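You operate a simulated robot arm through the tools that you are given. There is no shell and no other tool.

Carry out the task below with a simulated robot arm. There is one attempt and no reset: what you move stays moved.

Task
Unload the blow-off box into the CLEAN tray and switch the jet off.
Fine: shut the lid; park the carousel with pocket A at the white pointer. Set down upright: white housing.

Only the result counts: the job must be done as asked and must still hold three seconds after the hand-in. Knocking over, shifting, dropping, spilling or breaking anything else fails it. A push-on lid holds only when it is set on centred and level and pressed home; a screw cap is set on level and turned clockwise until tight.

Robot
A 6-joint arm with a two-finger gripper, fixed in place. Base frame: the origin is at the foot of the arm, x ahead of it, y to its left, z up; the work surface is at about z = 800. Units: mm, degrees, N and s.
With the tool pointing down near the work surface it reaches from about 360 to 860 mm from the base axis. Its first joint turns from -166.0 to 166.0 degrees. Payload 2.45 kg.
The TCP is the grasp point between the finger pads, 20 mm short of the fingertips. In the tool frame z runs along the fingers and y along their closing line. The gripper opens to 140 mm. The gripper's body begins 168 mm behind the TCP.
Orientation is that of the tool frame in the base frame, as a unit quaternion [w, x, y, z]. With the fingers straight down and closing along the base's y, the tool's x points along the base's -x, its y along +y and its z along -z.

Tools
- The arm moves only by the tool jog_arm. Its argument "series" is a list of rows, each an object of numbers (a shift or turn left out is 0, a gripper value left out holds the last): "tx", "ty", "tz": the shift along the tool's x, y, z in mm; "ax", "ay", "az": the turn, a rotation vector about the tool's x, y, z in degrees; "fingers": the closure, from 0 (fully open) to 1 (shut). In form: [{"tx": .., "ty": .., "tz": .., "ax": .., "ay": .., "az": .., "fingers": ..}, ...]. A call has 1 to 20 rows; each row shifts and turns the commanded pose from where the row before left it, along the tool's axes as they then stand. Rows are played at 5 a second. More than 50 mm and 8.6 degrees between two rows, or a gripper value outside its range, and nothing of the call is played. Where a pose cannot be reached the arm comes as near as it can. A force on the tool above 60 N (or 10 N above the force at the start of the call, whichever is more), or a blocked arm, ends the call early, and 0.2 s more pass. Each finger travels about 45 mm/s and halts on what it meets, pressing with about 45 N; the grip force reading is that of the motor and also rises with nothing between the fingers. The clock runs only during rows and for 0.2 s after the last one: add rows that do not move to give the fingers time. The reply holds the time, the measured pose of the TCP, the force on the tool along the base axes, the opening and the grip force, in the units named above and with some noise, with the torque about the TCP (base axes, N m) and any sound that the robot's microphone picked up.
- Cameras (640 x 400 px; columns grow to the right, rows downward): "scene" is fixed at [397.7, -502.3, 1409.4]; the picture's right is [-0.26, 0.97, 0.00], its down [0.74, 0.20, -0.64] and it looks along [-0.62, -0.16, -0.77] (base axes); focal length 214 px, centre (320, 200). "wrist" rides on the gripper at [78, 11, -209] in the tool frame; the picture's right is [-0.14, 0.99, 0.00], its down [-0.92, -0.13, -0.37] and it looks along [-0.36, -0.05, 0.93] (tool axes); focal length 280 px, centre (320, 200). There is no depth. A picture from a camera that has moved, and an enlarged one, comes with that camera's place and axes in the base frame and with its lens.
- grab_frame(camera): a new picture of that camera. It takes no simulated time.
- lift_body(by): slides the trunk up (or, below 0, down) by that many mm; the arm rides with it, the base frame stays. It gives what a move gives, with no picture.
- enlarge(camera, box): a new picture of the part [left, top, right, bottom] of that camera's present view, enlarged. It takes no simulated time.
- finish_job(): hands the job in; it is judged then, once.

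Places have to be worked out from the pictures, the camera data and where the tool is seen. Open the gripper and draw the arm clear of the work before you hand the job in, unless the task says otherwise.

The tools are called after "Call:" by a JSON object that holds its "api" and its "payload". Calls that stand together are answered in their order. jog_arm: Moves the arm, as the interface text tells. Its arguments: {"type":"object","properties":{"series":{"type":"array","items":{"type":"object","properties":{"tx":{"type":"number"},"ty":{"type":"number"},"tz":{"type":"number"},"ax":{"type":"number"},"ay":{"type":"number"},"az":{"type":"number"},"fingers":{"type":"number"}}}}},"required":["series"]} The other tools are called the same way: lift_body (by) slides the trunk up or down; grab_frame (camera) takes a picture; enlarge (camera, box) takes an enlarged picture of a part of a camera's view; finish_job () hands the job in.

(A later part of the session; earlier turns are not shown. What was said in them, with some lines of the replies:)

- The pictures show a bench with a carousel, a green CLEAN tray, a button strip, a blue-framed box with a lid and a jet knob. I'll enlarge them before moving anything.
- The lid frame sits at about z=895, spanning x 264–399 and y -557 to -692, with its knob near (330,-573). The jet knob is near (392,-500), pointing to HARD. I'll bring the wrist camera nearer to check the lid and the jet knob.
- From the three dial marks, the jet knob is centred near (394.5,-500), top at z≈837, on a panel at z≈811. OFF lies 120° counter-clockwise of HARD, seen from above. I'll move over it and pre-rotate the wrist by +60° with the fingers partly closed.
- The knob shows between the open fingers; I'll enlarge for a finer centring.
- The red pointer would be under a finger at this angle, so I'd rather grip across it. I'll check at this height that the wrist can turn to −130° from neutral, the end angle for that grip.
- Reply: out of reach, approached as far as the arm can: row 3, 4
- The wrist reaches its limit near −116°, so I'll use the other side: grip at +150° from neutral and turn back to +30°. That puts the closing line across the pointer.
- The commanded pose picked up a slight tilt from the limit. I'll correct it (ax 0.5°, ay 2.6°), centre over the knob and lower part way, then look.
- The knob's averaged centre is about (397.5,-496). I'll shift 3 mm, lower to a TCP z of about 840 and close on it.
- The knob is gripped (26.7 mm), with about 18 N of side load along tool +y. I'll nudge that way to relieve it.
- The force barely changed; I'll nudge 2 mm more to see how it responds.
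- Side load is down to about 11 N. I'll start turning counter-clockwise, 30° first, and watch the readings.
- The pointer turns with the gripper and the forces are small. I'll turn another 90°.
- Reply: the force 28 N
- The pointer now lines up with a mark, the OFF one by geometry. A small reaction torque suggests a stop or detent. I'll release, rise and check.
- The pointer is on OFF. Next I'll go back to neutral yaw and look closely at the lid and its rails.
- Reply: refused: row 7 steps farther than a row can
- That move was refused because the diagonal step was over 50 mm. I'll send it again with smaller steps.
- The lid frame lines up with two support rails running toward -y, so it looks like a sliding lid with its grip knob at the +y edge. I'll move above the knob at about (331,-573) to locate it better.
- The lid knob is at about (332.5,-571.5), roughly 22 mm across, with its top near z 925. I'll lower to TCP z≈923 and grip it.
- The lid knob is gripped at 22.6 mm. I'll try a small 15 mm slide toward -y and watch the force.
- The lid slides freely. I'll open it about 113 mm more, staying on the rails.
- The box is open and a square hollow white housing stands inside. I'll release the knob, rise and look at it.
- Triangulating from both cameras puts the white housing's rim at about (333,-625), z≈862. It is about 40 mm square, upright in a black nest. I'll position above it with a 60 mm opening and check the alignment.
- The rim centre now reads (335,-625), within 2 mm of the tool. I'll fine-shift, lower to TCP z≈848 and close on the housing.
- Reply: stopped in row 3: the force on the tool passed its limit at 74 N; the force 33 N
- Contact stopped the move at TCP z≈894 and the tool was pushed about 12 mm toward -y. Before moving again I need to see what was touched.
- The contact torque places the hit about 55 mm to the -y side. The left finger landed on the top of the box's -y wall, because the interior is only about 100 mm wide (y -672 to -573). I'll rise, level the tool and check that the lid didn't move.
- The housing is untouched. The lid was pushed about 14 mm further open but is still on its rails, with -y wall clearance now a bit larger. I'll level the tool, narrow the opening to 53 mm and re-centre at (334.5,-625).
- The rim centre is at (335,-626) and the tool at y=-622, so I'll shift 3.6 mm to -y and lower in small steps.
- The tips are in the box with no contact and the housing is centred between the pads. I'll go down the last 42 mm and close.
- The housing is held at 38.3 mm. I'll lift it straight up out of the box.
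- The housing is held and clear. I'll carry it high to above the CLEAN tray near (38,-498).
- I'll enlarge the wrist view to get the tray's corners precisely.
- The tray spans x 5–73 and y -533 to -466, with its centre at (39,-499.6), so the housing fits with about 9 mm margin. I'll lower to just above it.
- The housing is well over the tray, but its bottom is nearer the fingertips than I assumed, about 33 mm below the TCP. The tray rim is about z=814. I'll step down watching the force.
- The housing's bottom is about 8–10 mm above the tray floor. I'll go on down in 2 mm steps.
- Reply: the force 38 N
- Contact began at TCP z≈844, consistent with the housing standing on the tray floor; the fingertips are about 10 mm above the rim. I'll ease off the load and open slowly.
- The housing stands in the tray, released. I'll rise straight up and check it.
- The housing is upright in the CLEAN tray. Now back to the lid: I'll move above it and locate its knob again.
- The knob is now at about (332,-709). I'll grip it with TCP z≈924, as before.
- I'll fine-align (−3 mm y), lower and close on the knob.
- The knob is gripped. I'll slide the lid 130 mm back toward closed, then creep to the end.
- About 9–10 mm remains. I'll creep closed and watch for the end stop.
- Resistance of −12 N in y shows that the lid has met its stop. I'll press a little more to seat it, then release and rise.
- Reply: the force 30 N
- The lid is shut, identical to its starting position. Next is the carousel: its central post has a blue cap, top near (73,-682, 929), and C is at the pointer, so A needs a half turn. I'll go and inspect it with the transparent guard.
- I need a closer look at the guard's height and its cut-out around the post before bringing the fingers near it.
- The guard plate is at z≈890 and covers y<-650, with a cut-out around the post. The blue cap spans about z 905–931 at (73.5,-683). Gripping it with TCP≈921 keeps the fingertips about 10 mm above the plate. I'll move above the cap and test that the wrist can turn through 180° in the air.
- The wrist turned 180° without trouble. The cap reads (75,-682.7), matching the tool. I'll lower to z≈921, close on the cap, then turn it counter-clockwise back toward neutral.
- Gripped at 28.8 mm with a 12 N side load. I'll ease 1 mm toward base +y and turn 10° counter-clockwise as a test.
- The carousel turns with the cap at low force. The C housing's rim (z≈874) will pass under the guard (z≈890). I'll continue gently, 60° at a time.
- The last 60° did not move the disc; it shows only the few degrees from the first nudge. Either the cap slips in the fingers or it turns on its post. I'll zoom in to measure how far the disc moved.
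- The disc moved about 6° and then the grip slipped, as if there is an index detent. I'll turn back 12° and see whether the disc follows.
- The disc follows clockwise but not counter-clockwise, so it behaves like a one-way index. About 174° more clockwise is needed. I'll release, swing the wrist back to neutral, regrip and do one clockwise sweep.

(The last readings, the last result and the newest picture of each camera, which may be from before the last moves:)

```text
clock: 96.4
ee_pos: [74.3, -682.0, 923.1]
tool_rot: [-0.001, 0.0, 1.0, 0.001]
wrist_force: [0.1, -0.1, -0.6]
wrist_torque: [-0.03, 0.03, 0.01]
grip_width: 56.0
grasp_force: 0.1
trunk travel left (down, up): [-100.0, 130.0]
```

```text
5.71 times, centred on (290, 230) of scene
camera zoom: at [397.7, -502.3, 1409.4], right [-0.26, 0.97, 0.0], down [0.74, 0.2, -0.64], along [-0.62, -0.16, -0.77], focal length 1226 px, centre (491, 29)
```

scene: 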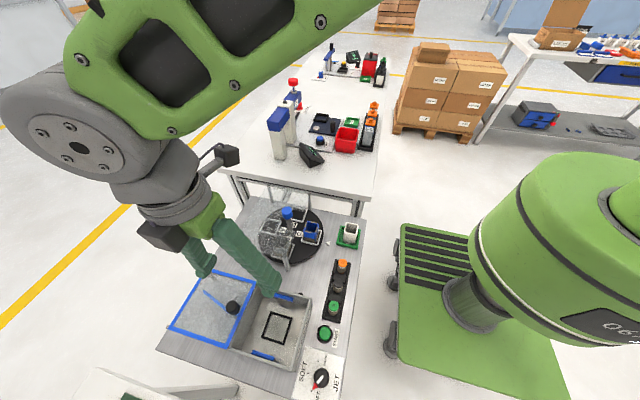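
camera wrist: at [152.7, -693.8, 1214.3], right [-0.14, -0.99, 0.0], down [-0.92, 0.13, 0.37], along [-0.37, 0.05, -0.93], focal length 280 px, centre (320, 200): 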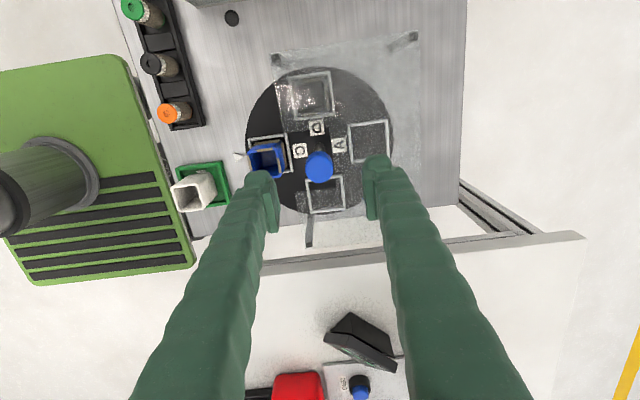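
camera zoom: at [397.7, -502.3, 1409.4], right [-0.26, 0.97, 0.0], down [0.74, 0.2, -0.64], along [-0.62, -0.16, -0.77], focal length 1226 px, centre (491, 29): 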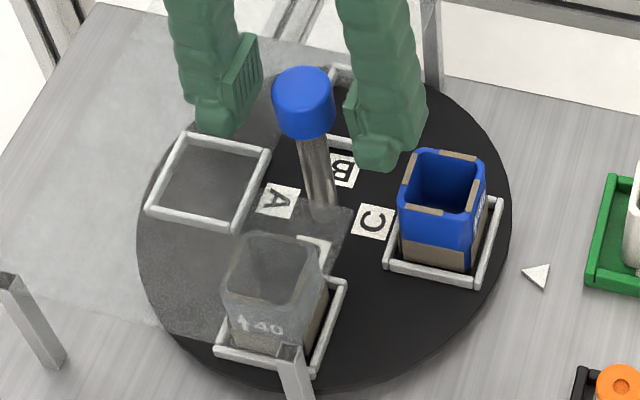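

On release the disc sprang back, so it has a spring detent that resists both ways. I'll regrip and turn clockwise in small steps, reading the torque to see if the grip can overcome it.

Call:
{"api": "jog_arm", "payload": {"series": [{"fingers": 0.75}, {"fingers": 0.95}, {"fingers": 1.0}, {}, {}, {"az": 4}, {}]}}

Call:
{"api": "jog_arm", "payload": {"series": [{"az": 4}, {}]}}

Call:
{"api": "jog_arm", "payload": {"series": [{"az": 4}, {}]}}

Call:
{"api": "jog_arm", "payload": {"series": [{"az": 4}, {}]}}

Call:
{"api": "enlarge", "payload": {"camera": "scene", "box": [250, 195, 330, 265]}}

```text
clock: 98.0
ee_pos: [74.1, -682.0, 922.2]
tool_rot: [-0.001, 0.034, 0.999, 0.001]
wrist_force: [-0.9, -3.2, 1.7]
wrist_torque: [-0.02, 0.08, 0.0]
grip_width: 28.3
grasp_force: 45.2
trunk travel left (down, up): [-100.0, 130.0]
```

```text
clock: 98.6
ee_pos: [75.2, -682.1, 923.1]
tool_rot: [-0.001, 0.07, 0.998, 0.001]
wrist_force: [-1.6, -3.0, 2.3]
wrist_torque: [-0.02, 0.03, 0.03]
grip_width: 29.0
grasp_force: 45.1
trunk travel left (down, up): [-100.0, 130.0]
```

```text
clock: 99.2
ee_pos: [73.8, -683.4, 922.0]
tool_rot: [-0.001, 0.104, 0.995, 0.002]
wrist_force: [0.0, -1.5, 4.1]
wrist_torque: [-0.06, 0.01, 0.01]
grip_width: 28.7
grasp_force: 45.3
trunk travel left (down, up): [-100.0, 130.0]
```

```text
clock: 99.8
ee_pos: [73.9, -681.6, 922.6]
tool_rot: [-0.001, 0.139, 0.99, 0.0]
wrist_force: [-1.2, -0.7, 5.9]
wrist_torque: [-0.02, -0.02, -0.01]
grip_width: 28.5
grasp_force: 45.3
trunk travel left (down, up): [-100.0, 130.0]
```

```text
5.71 times, centred on (290, 230) of scene
camera zoom: at [397.7, -502.3, 1409.4], right [-0.26, 0.97, 0.0], down [0.74, 0.2, -0.64], along [-0.62, -0.16, -0.77], focal length 1226 px, centre (491, 29)
```

zoom: 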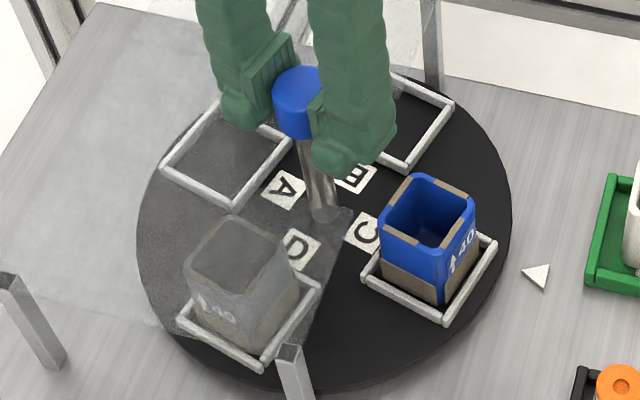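

The disc follows clockwise with almost no torque, now turned about 16°. I'll continue the clockwise sweep in chunks.

Call:
{"api": "jog_arm", "payload": {"series": [{"az": 5}, {"az": 5}, {"az": 5}, {"az": 5}, {"az": 5}, {"az": 5}, {"az": 5}, {"az": 5}, {"az": 5}, {"az": 5}, {"az": 5}, {"az": 5}, {}]}}

Call:
{"api": "enlarge", "payload": {"camera": "scene", "box": [250, 195, 330, 265]}}

```text
clock: 102.6
ee_pos: [74.7, -681.7, 922.7]
tool_rot: [0.0, 0.615, 0.788, 0.001]
wrist_force: [5.9, 4.1, 0.7]
wrist_torque: [-0.03, -0.12, 0.0]
grip_width: 28.8
grasp_force: 44.3
trunk travel left (down, up): [-100.0, 130.0]
```

```text
5.71 times, centred on (290, 230) of scene
camera zoom: at [397.7, -502.3, 1409.4], right [-0.26, 0.97, 0.0], down [0.74, 0.2, -0.64], along [-0.62, -0.16, -0.77], focal length 1226 px, centre (491, 29)
```

zoom: 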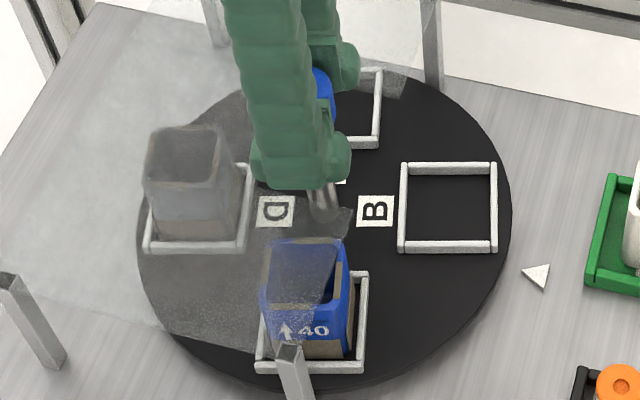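

B is about 14° short of the pointer, so the disc follows the wrist exactly. Another 104° brings A to the pointer; I'll do 60° then check.

Call:
{"api": "jog_arm", "payload": {"series": [{"az": 5}, {"az": 5}, {"az": 5}, {"az": 5}, {"az": 5}, {"az": 5}, {"az": 5}, {"az": 5}, {"az": 5}, {"az": 5}, {"az": 5}, {"az": 5}, {}]}}

Call:
{"api": "enlarge", "payload": {"camera": "scene", "box": [250, 195, 330, 265]}}

```text
clock: 105.4
ee_pos: [75.4, -682.5, 922.3]
tool_rot: [-0.001, 0.927, 0.375, -0.001]
wrist_force: [15.3, 7.3, 3.0]
wrist_torque: [0.16, -0.27, -0.02]
grip_width: 28.5
grasp_force: 45.2
trunk travel left (down, up): [-100.0, 130.0]
```

```text
5.71 times, centred on (290, 230) of scene
camera zoom: at [397.7, -502.3, 1409.4], right [-0.26, 0.97, 0.0], down [0.74, 0.2, -0.64], along [-0.62, -0.16, -0.77], focal length 1226 px, centre (491, 29)
```

zoom: 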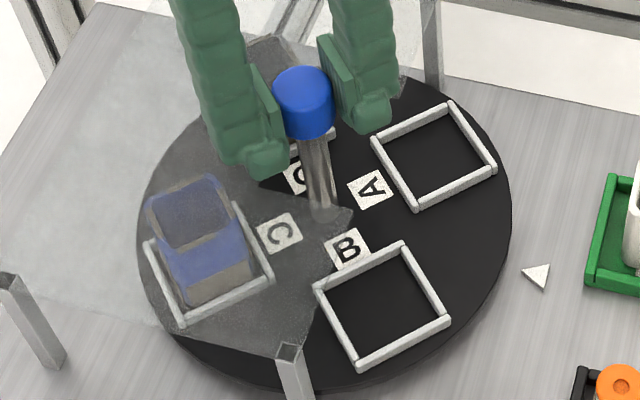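

A is about 44° from the pointer. I'll turn 40° more, then fine-adjust.

Call:
{"api": "jog_arm", "payload": {"series": [{"az": 5}, {"az": 5}, {"az": 5}, {"az": 5}, {"az": 5}, {"az": 5}, {"az": 5}, {"az": 5}, {}]}}

Call:
{"api": "enlarge", "payload": {"camera": "scene", "box": [250, 195, 330, 265]}}

Call:
{"api": "enlarge", "payload": {"camera": "wrist", "box": [160, 80, 440, 280]}}

```text
clock: 107.4
ee_pos: [75.8, -682.5, 923.1]
tool_rot: [0.0, 0.999, 0.034, -0.001]
wrist_force: [22.7, 1.9, 2.2]
wrist_torque: [0.04, -0.4, -0.01]
grip_width: 28.6
grasp_force: 45.0
trunk travel left (down, up): [-100.0, 130.0]
```

```text
5.71 times, centred on (290, 230) of scene
camera zoom: at [397.7, -502.3, 1409.4], right [-0.26, 0.97, 0.0], down [0.74, 0.2, -0.64], along [-0.62, -0.16, -0.77], focal length 1226 px, centre (491, 29)
```

zoom: 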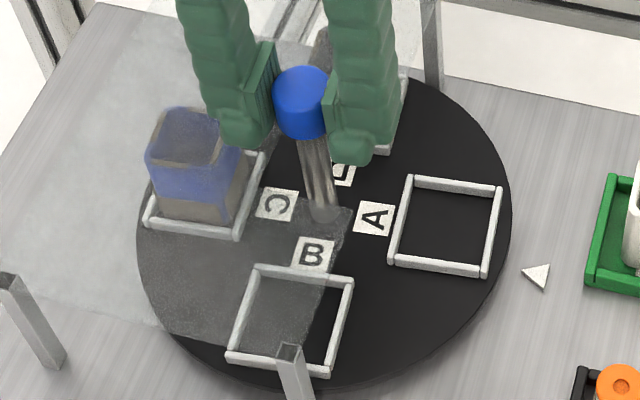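

```text
2.00 times, centred on (300, 180) of wrist
camera zoom: at [154.8, -687.4, 1131.3], right [-0.07, -1.0, 0.0], down [-0.93, 0.06, 0.37], along [-0.37, 0.03, -0.93], focal length 561 px, centre (360, 240)
```

zoom: 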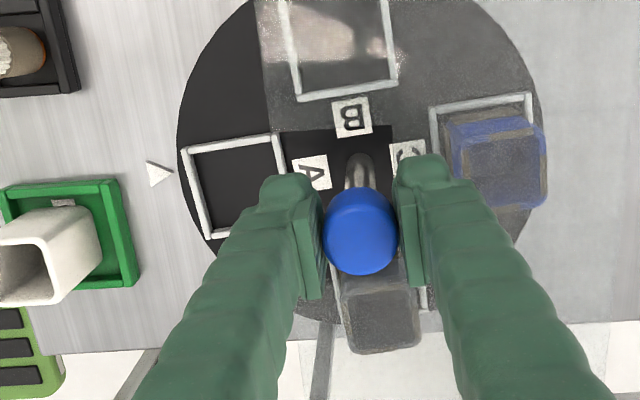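

A is about 4–5° short. I'll turn the last 4.5°, then release gently and see where the disc rests.

Call:
{"api": "jog_arm", "payload": {"series": [{"az": 2.5}, {"az": 2}, {}, {}]}}

Call:
{"api": "enlarge", "payload": {"camera": "scene", "box": [250, 195, 330, 265]}}

```text
clock: 108.4
ee_pos: [75.5, -681.4, 922.4]
tool_rot: [0.0, 1.0, -0.004, -0.001]
wrist_force: [25.0, 0.2, 4.6]
wrist_torque: [-0.04, -0.25, 0.03]
grip_width: 28.2
grasp_force: 45.2
trunk travel left (down, up): [-100.0, 130.0]
```

```text
5.71 times, centred on (290, 230) of scene
camera zoom: at [397.7, -502.3, 1409.4], right [-0.26, 0.97, 0.0], down [0.74, 0.2, -0.64], along [-0.62, -0.16, -0.77], focal length 1226 px, centre (491, 29)
```

zoom: 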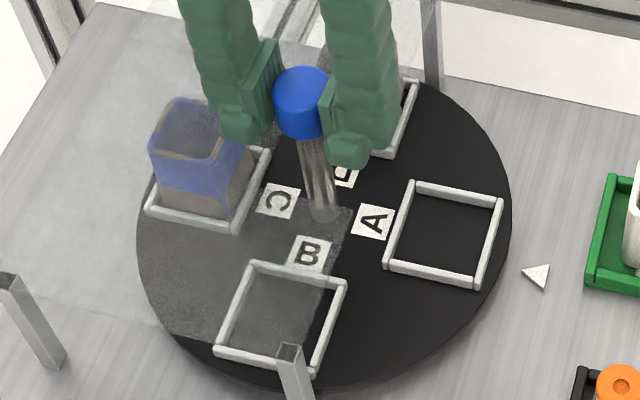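

Very close. There is 25 N of side load in +x, so I'll ease the tool 2 mm that way before opening so the disc isn't jerked.

Call:
{"api": "jog_arm", "payload": {"series": [{"tx": 1}, {"tx": 1}, {}, {"fingers": 0.75}, {"fingers": 0.65}, {"fingers": 0.5}, {}, {}]}}

Call:
{"api": "enlarge", "payload": {"camera": "scene", "box": [250, 195, 330, 265]}}

```text
clock: 110.2
ee_pos: [75.7, -681.4, 922.1]
tool_rot: [-0.001, 1.0, -0.005, -0.001]
wrist_force: [0.0, -0.3, 0.2]
wrist_torque: [-0.01, -0.05, -0.01]
grip_width: 70.1
grasp_force: 0.0
trunk travel left (down, up): [-100.0, 130.0]
```

```text
5.71 times, centred on (290, 230) of scene
camera zoom: at [397.7, -502.3, 1409.4], right [-0.26, 0.97, 0.0], down [0.74, 0.2, -0.64], along [-0.62, -0.16, -0.77], focal length 1226 px, centre (491, 29)
```

zoom: 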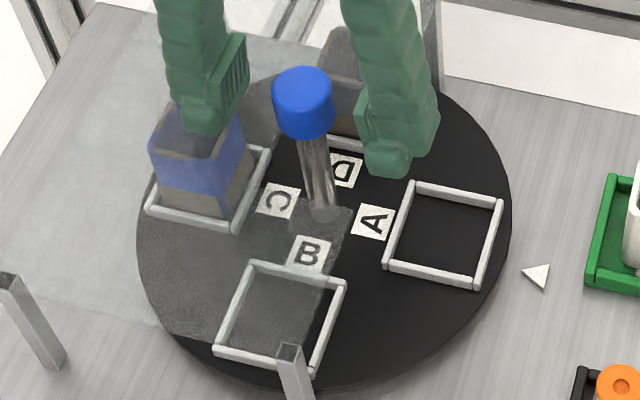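

The disc stayed put on release. I'll rise and take a clean overhead view to measure A's alignment with the pointer.

Call:
{"api": "jog_arm", "payload": {"series": [{"tz": -20}, {"tz": -40}, {"tz": -40}, {"tz": -40}, {"tx": 30, "ty": -20, "fingers": 0}, {"tx": 30, "ty": -20}, {}, {}]}}

Call:
{"api": "enlarge", "payload": {"camera": "wrist", "box": [230, 80, 390, 220]}}

Call:
{"api": "grab_frame", "payload": {"camera": "wrist"}}

Call:
{"api": "enlarge", "payload": {"camera": "scene", "box": [250, 195, 370, 275]}}

```text
clock: 112.0
ee_pos: [138.1, -644.5, 1062.9]
tool_rot: [-0.001, 1.0, -0.004, -0.001]
wrist_force: [0.4, -0.2, -0.2]
wrist_torque: [0.01, 0.01, 0.01]
grip_width: 140.0
grasp_force: 0.1
trunk travel left (down, up): [-100.0, 130.0]
```

```text
2.86 times, centred on (310, 150) of wrist
camera zoom: at [216.3, -655.5, 1270.8], right [-0.15, -0.99, 0.0], down [-0.92, 0.13, 0.37], along [-0.37, 0.06, -0.93], focal length 801 px, centre (349, 343)
```

zoom: 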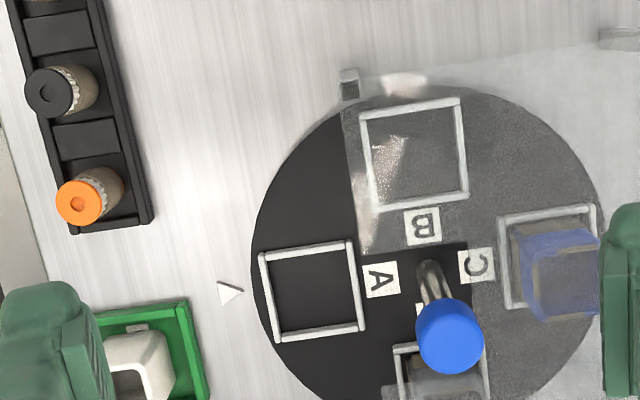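

```text
taken
camera wrist: at [216.3, -655.5, 1270.8], right [-0.15, -0.99, 0.0], down [-0.92, 0.13, 0.37], along [-0.37, 0.06, -0.93], focal length 280 px, centre (320, 200)
```

wrist: 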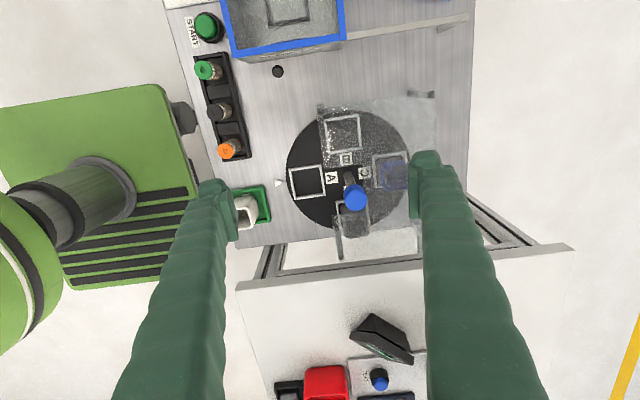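

```text
5.00 times, centred on (310, 235) of scene
camera zoom: at [397.7, -502.3, 1409.4], right [-0.26, 0.97, 0.0], down [0.74, 0.2, -0.64], along [-0.62, -0.16, -0.77], focal length 1072 px, centre (370, 25)
```

zoom: 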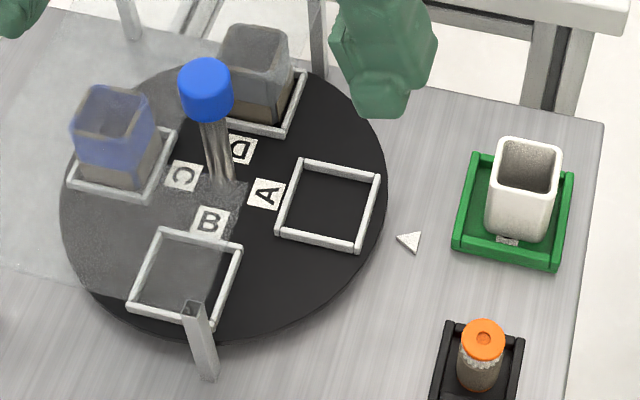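

My estimates put A within about 1–2° of the pointer. I'll check once more at high zoom, along with the pointer, the housing and the other loose parts.

Call:
{"api": "enlarge", "payload": {"camera": "scene", "box": [280, 205, 350, 260]}}

Call:
{"api": "enlarge", "payload": {"camera": "wrist", "box": [265, 140, 375, 230]}}

```text
7.27 times, centred on (315, 232) of scene
camera zoom: at [397.7, -502.3, 1409.4], right [-0.26, 0.97, 0.0], down [0.74, 0.2, -0.64], along [-0.62, -0.16, -0.77], focal length 1560 px, centre (356, -36)
```

zoom: 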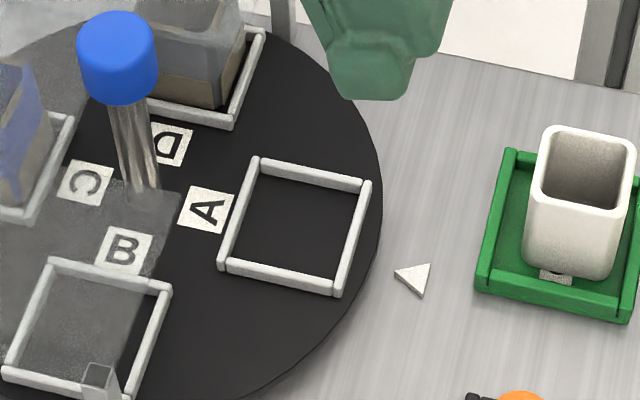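

```text
4.44 times, centred on (320, 185) of wrist
camera zoom: at [216.3, -655.5, 1270.8], right [-0.15, -0.99, 0.0], down [-0.92, 0.13, 0.37], along [-0.37, 0.06, -0.93], focal length 1246 px, centre (320, 267)
```

zoom: 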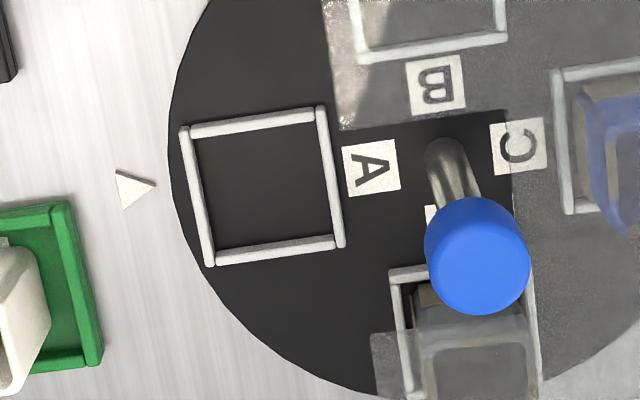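

Both cameras now put pocket A square with the pointer to within about 1°. The gripper is open, so I'll draw the arm up and clear and take a last overall look.

Call:
{"api": "jog_arm", "payload": {"series": [{"tz": -40}, {"tz": -40}, {"tz": -40}, {"tz": -40}, {"ty": -40}, {"ty": -40}, {}, {}]}}

Call:
{"api": "grab_frame", "payload": {"camera": "scene"}}

Call:
{"api": "enlarge", "payload": {"camera": "scene", "box": [190, 190, 370, 400]}}

Call:
{"api": "grab_frame", "payload": {"camera": "wrist"}}

```text
clock: 113.8
ee_pos: [136.7, -564.6, 1221.9]
tool_rot: [-0.001, 1.0, -0.004, -0.001]
wrist_force: [0.6, 0.3, -0.4]
wrist_torque: [0.01, 0.02, 0.01]
grip_width: 140.0
grasp_force: 0.0
trunk travel left (down, up): [-100.0, 130.0]
```

```text
taken
```

scene: 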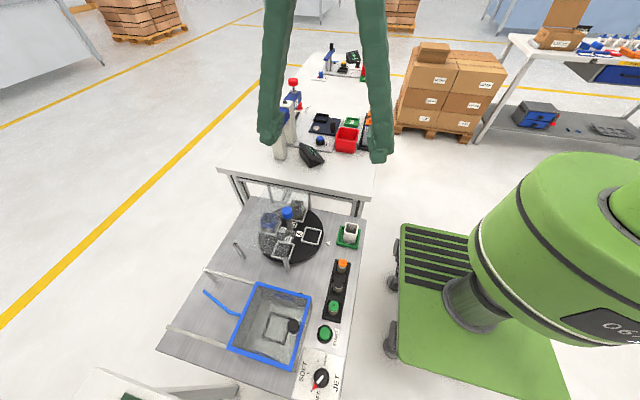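

```text
1.90 times, centred on (280, 295) of scene
camera zoom: at [397.7, -502.3, 1409.4], right [-0.26, 0.97, 0.0], down [0.74, 0.2, -0.64], along [-0.62, -0.16, -0.77], focal length 408 px, centre (396, 19)
```

zoom: 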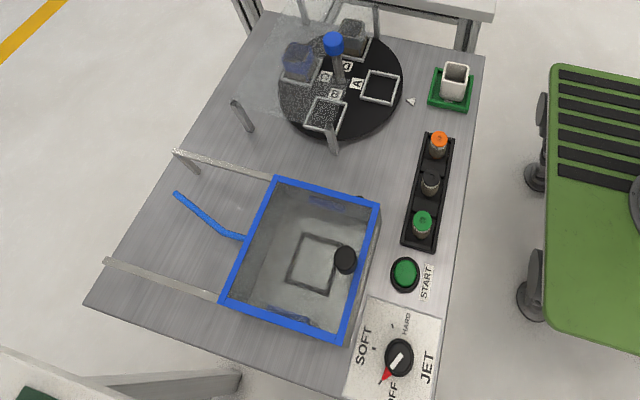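

```text
taken
camera wrist: at [215.8, -576.2, 1431.0], right [-0.15, -0.99, 0.0], down [-0.92, 0.14, 0.37], along [-0.37, 0.06, -0.93], focal length 280 px, centre (320, 200)
```

wrist: 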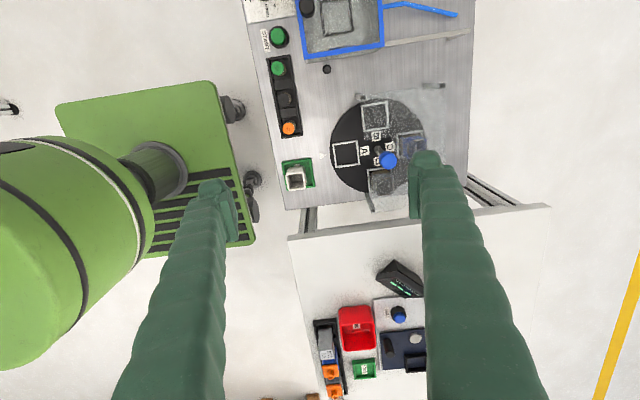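

Everything looks in order. As a last check I'll zoom on the white housing for any up-arrow like the "↑40" on the others.

Call:
{"api": "enlarge", "payload": {"camera": "wrist", "box": [270, 150, 330, 200]}}

Call:
{"api": "enlarge", "payload": {"camera": "scene", "box": [325, 210, 375, 255]}}

```text
8.00 times, centred on (300, 175) of wrist
camera zoom: at [215.8, -576.2, 1431.0], right [-0.15, -0.99, 0.0], down [-0.92, 0.14, 0.37], along [-0.37, 0.06, -0.93], focal length 2243 px, centre (480, 400)
```

zoom: 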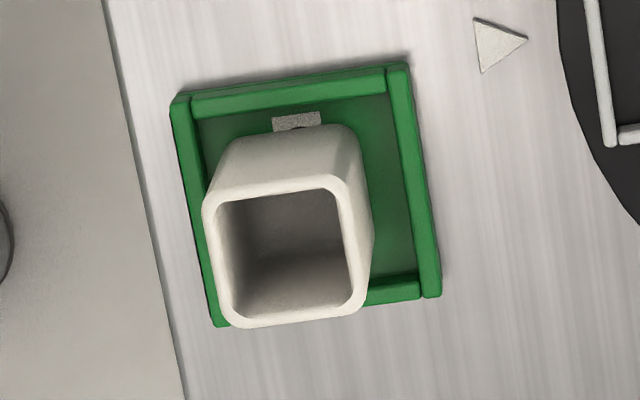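

```text
8.89 times, centred on (350, 232) of scene
camera zoom: at [397.7, -502.3, 1409.4], right [-0.26, 0.97, 0.0], down [0.74, 0.2, -0.64], along [-0.62, -0.16, -0.77], focal length 1906 px, centre (53, -89)
```

zoom: 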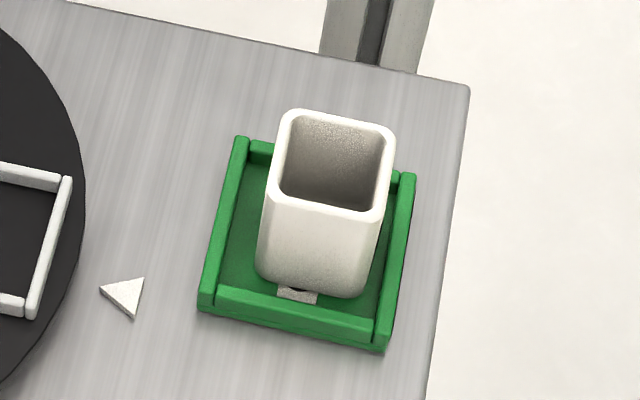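

The white housing stands level and upright inside the CLEAN tray, open end up like the others. The jet is on OFF, the lid is shut, pocket A is at the pointer, and the arm is clear with the gripper open. I'm handing the job in.

Call:
{"api": "finish_job", "payload": {}}

```text
The job is handed in.
```

I've handed the job in; no pass/fail result came back. This is how I left things, as far as the cameras could show:

- **Unload:** the white housing stands upright in the CLEAN tray, open end up, and the blow-off box is empty.
- **Jet:** the knob points to OFF. I switched it off before opening the lid.
- **Lid:** it is shut against its stop and matches its starting position.
- **Carousel:** pocket A is at the white pointer to within about 1°. The blue housing from C and the one in D stayed in their pockets.
- **Arm:** it is drawn up clear of the work with the gripper open.

**Contact while unloading:** on my first try at reaching into the box, a finger came down on the wall or the edge of the open lid. That peaked at 74 N and pushed the lid about 14 mm further open along its rails. The housing did not move, the lid slid shut normally afterwards, and I saw no damage.
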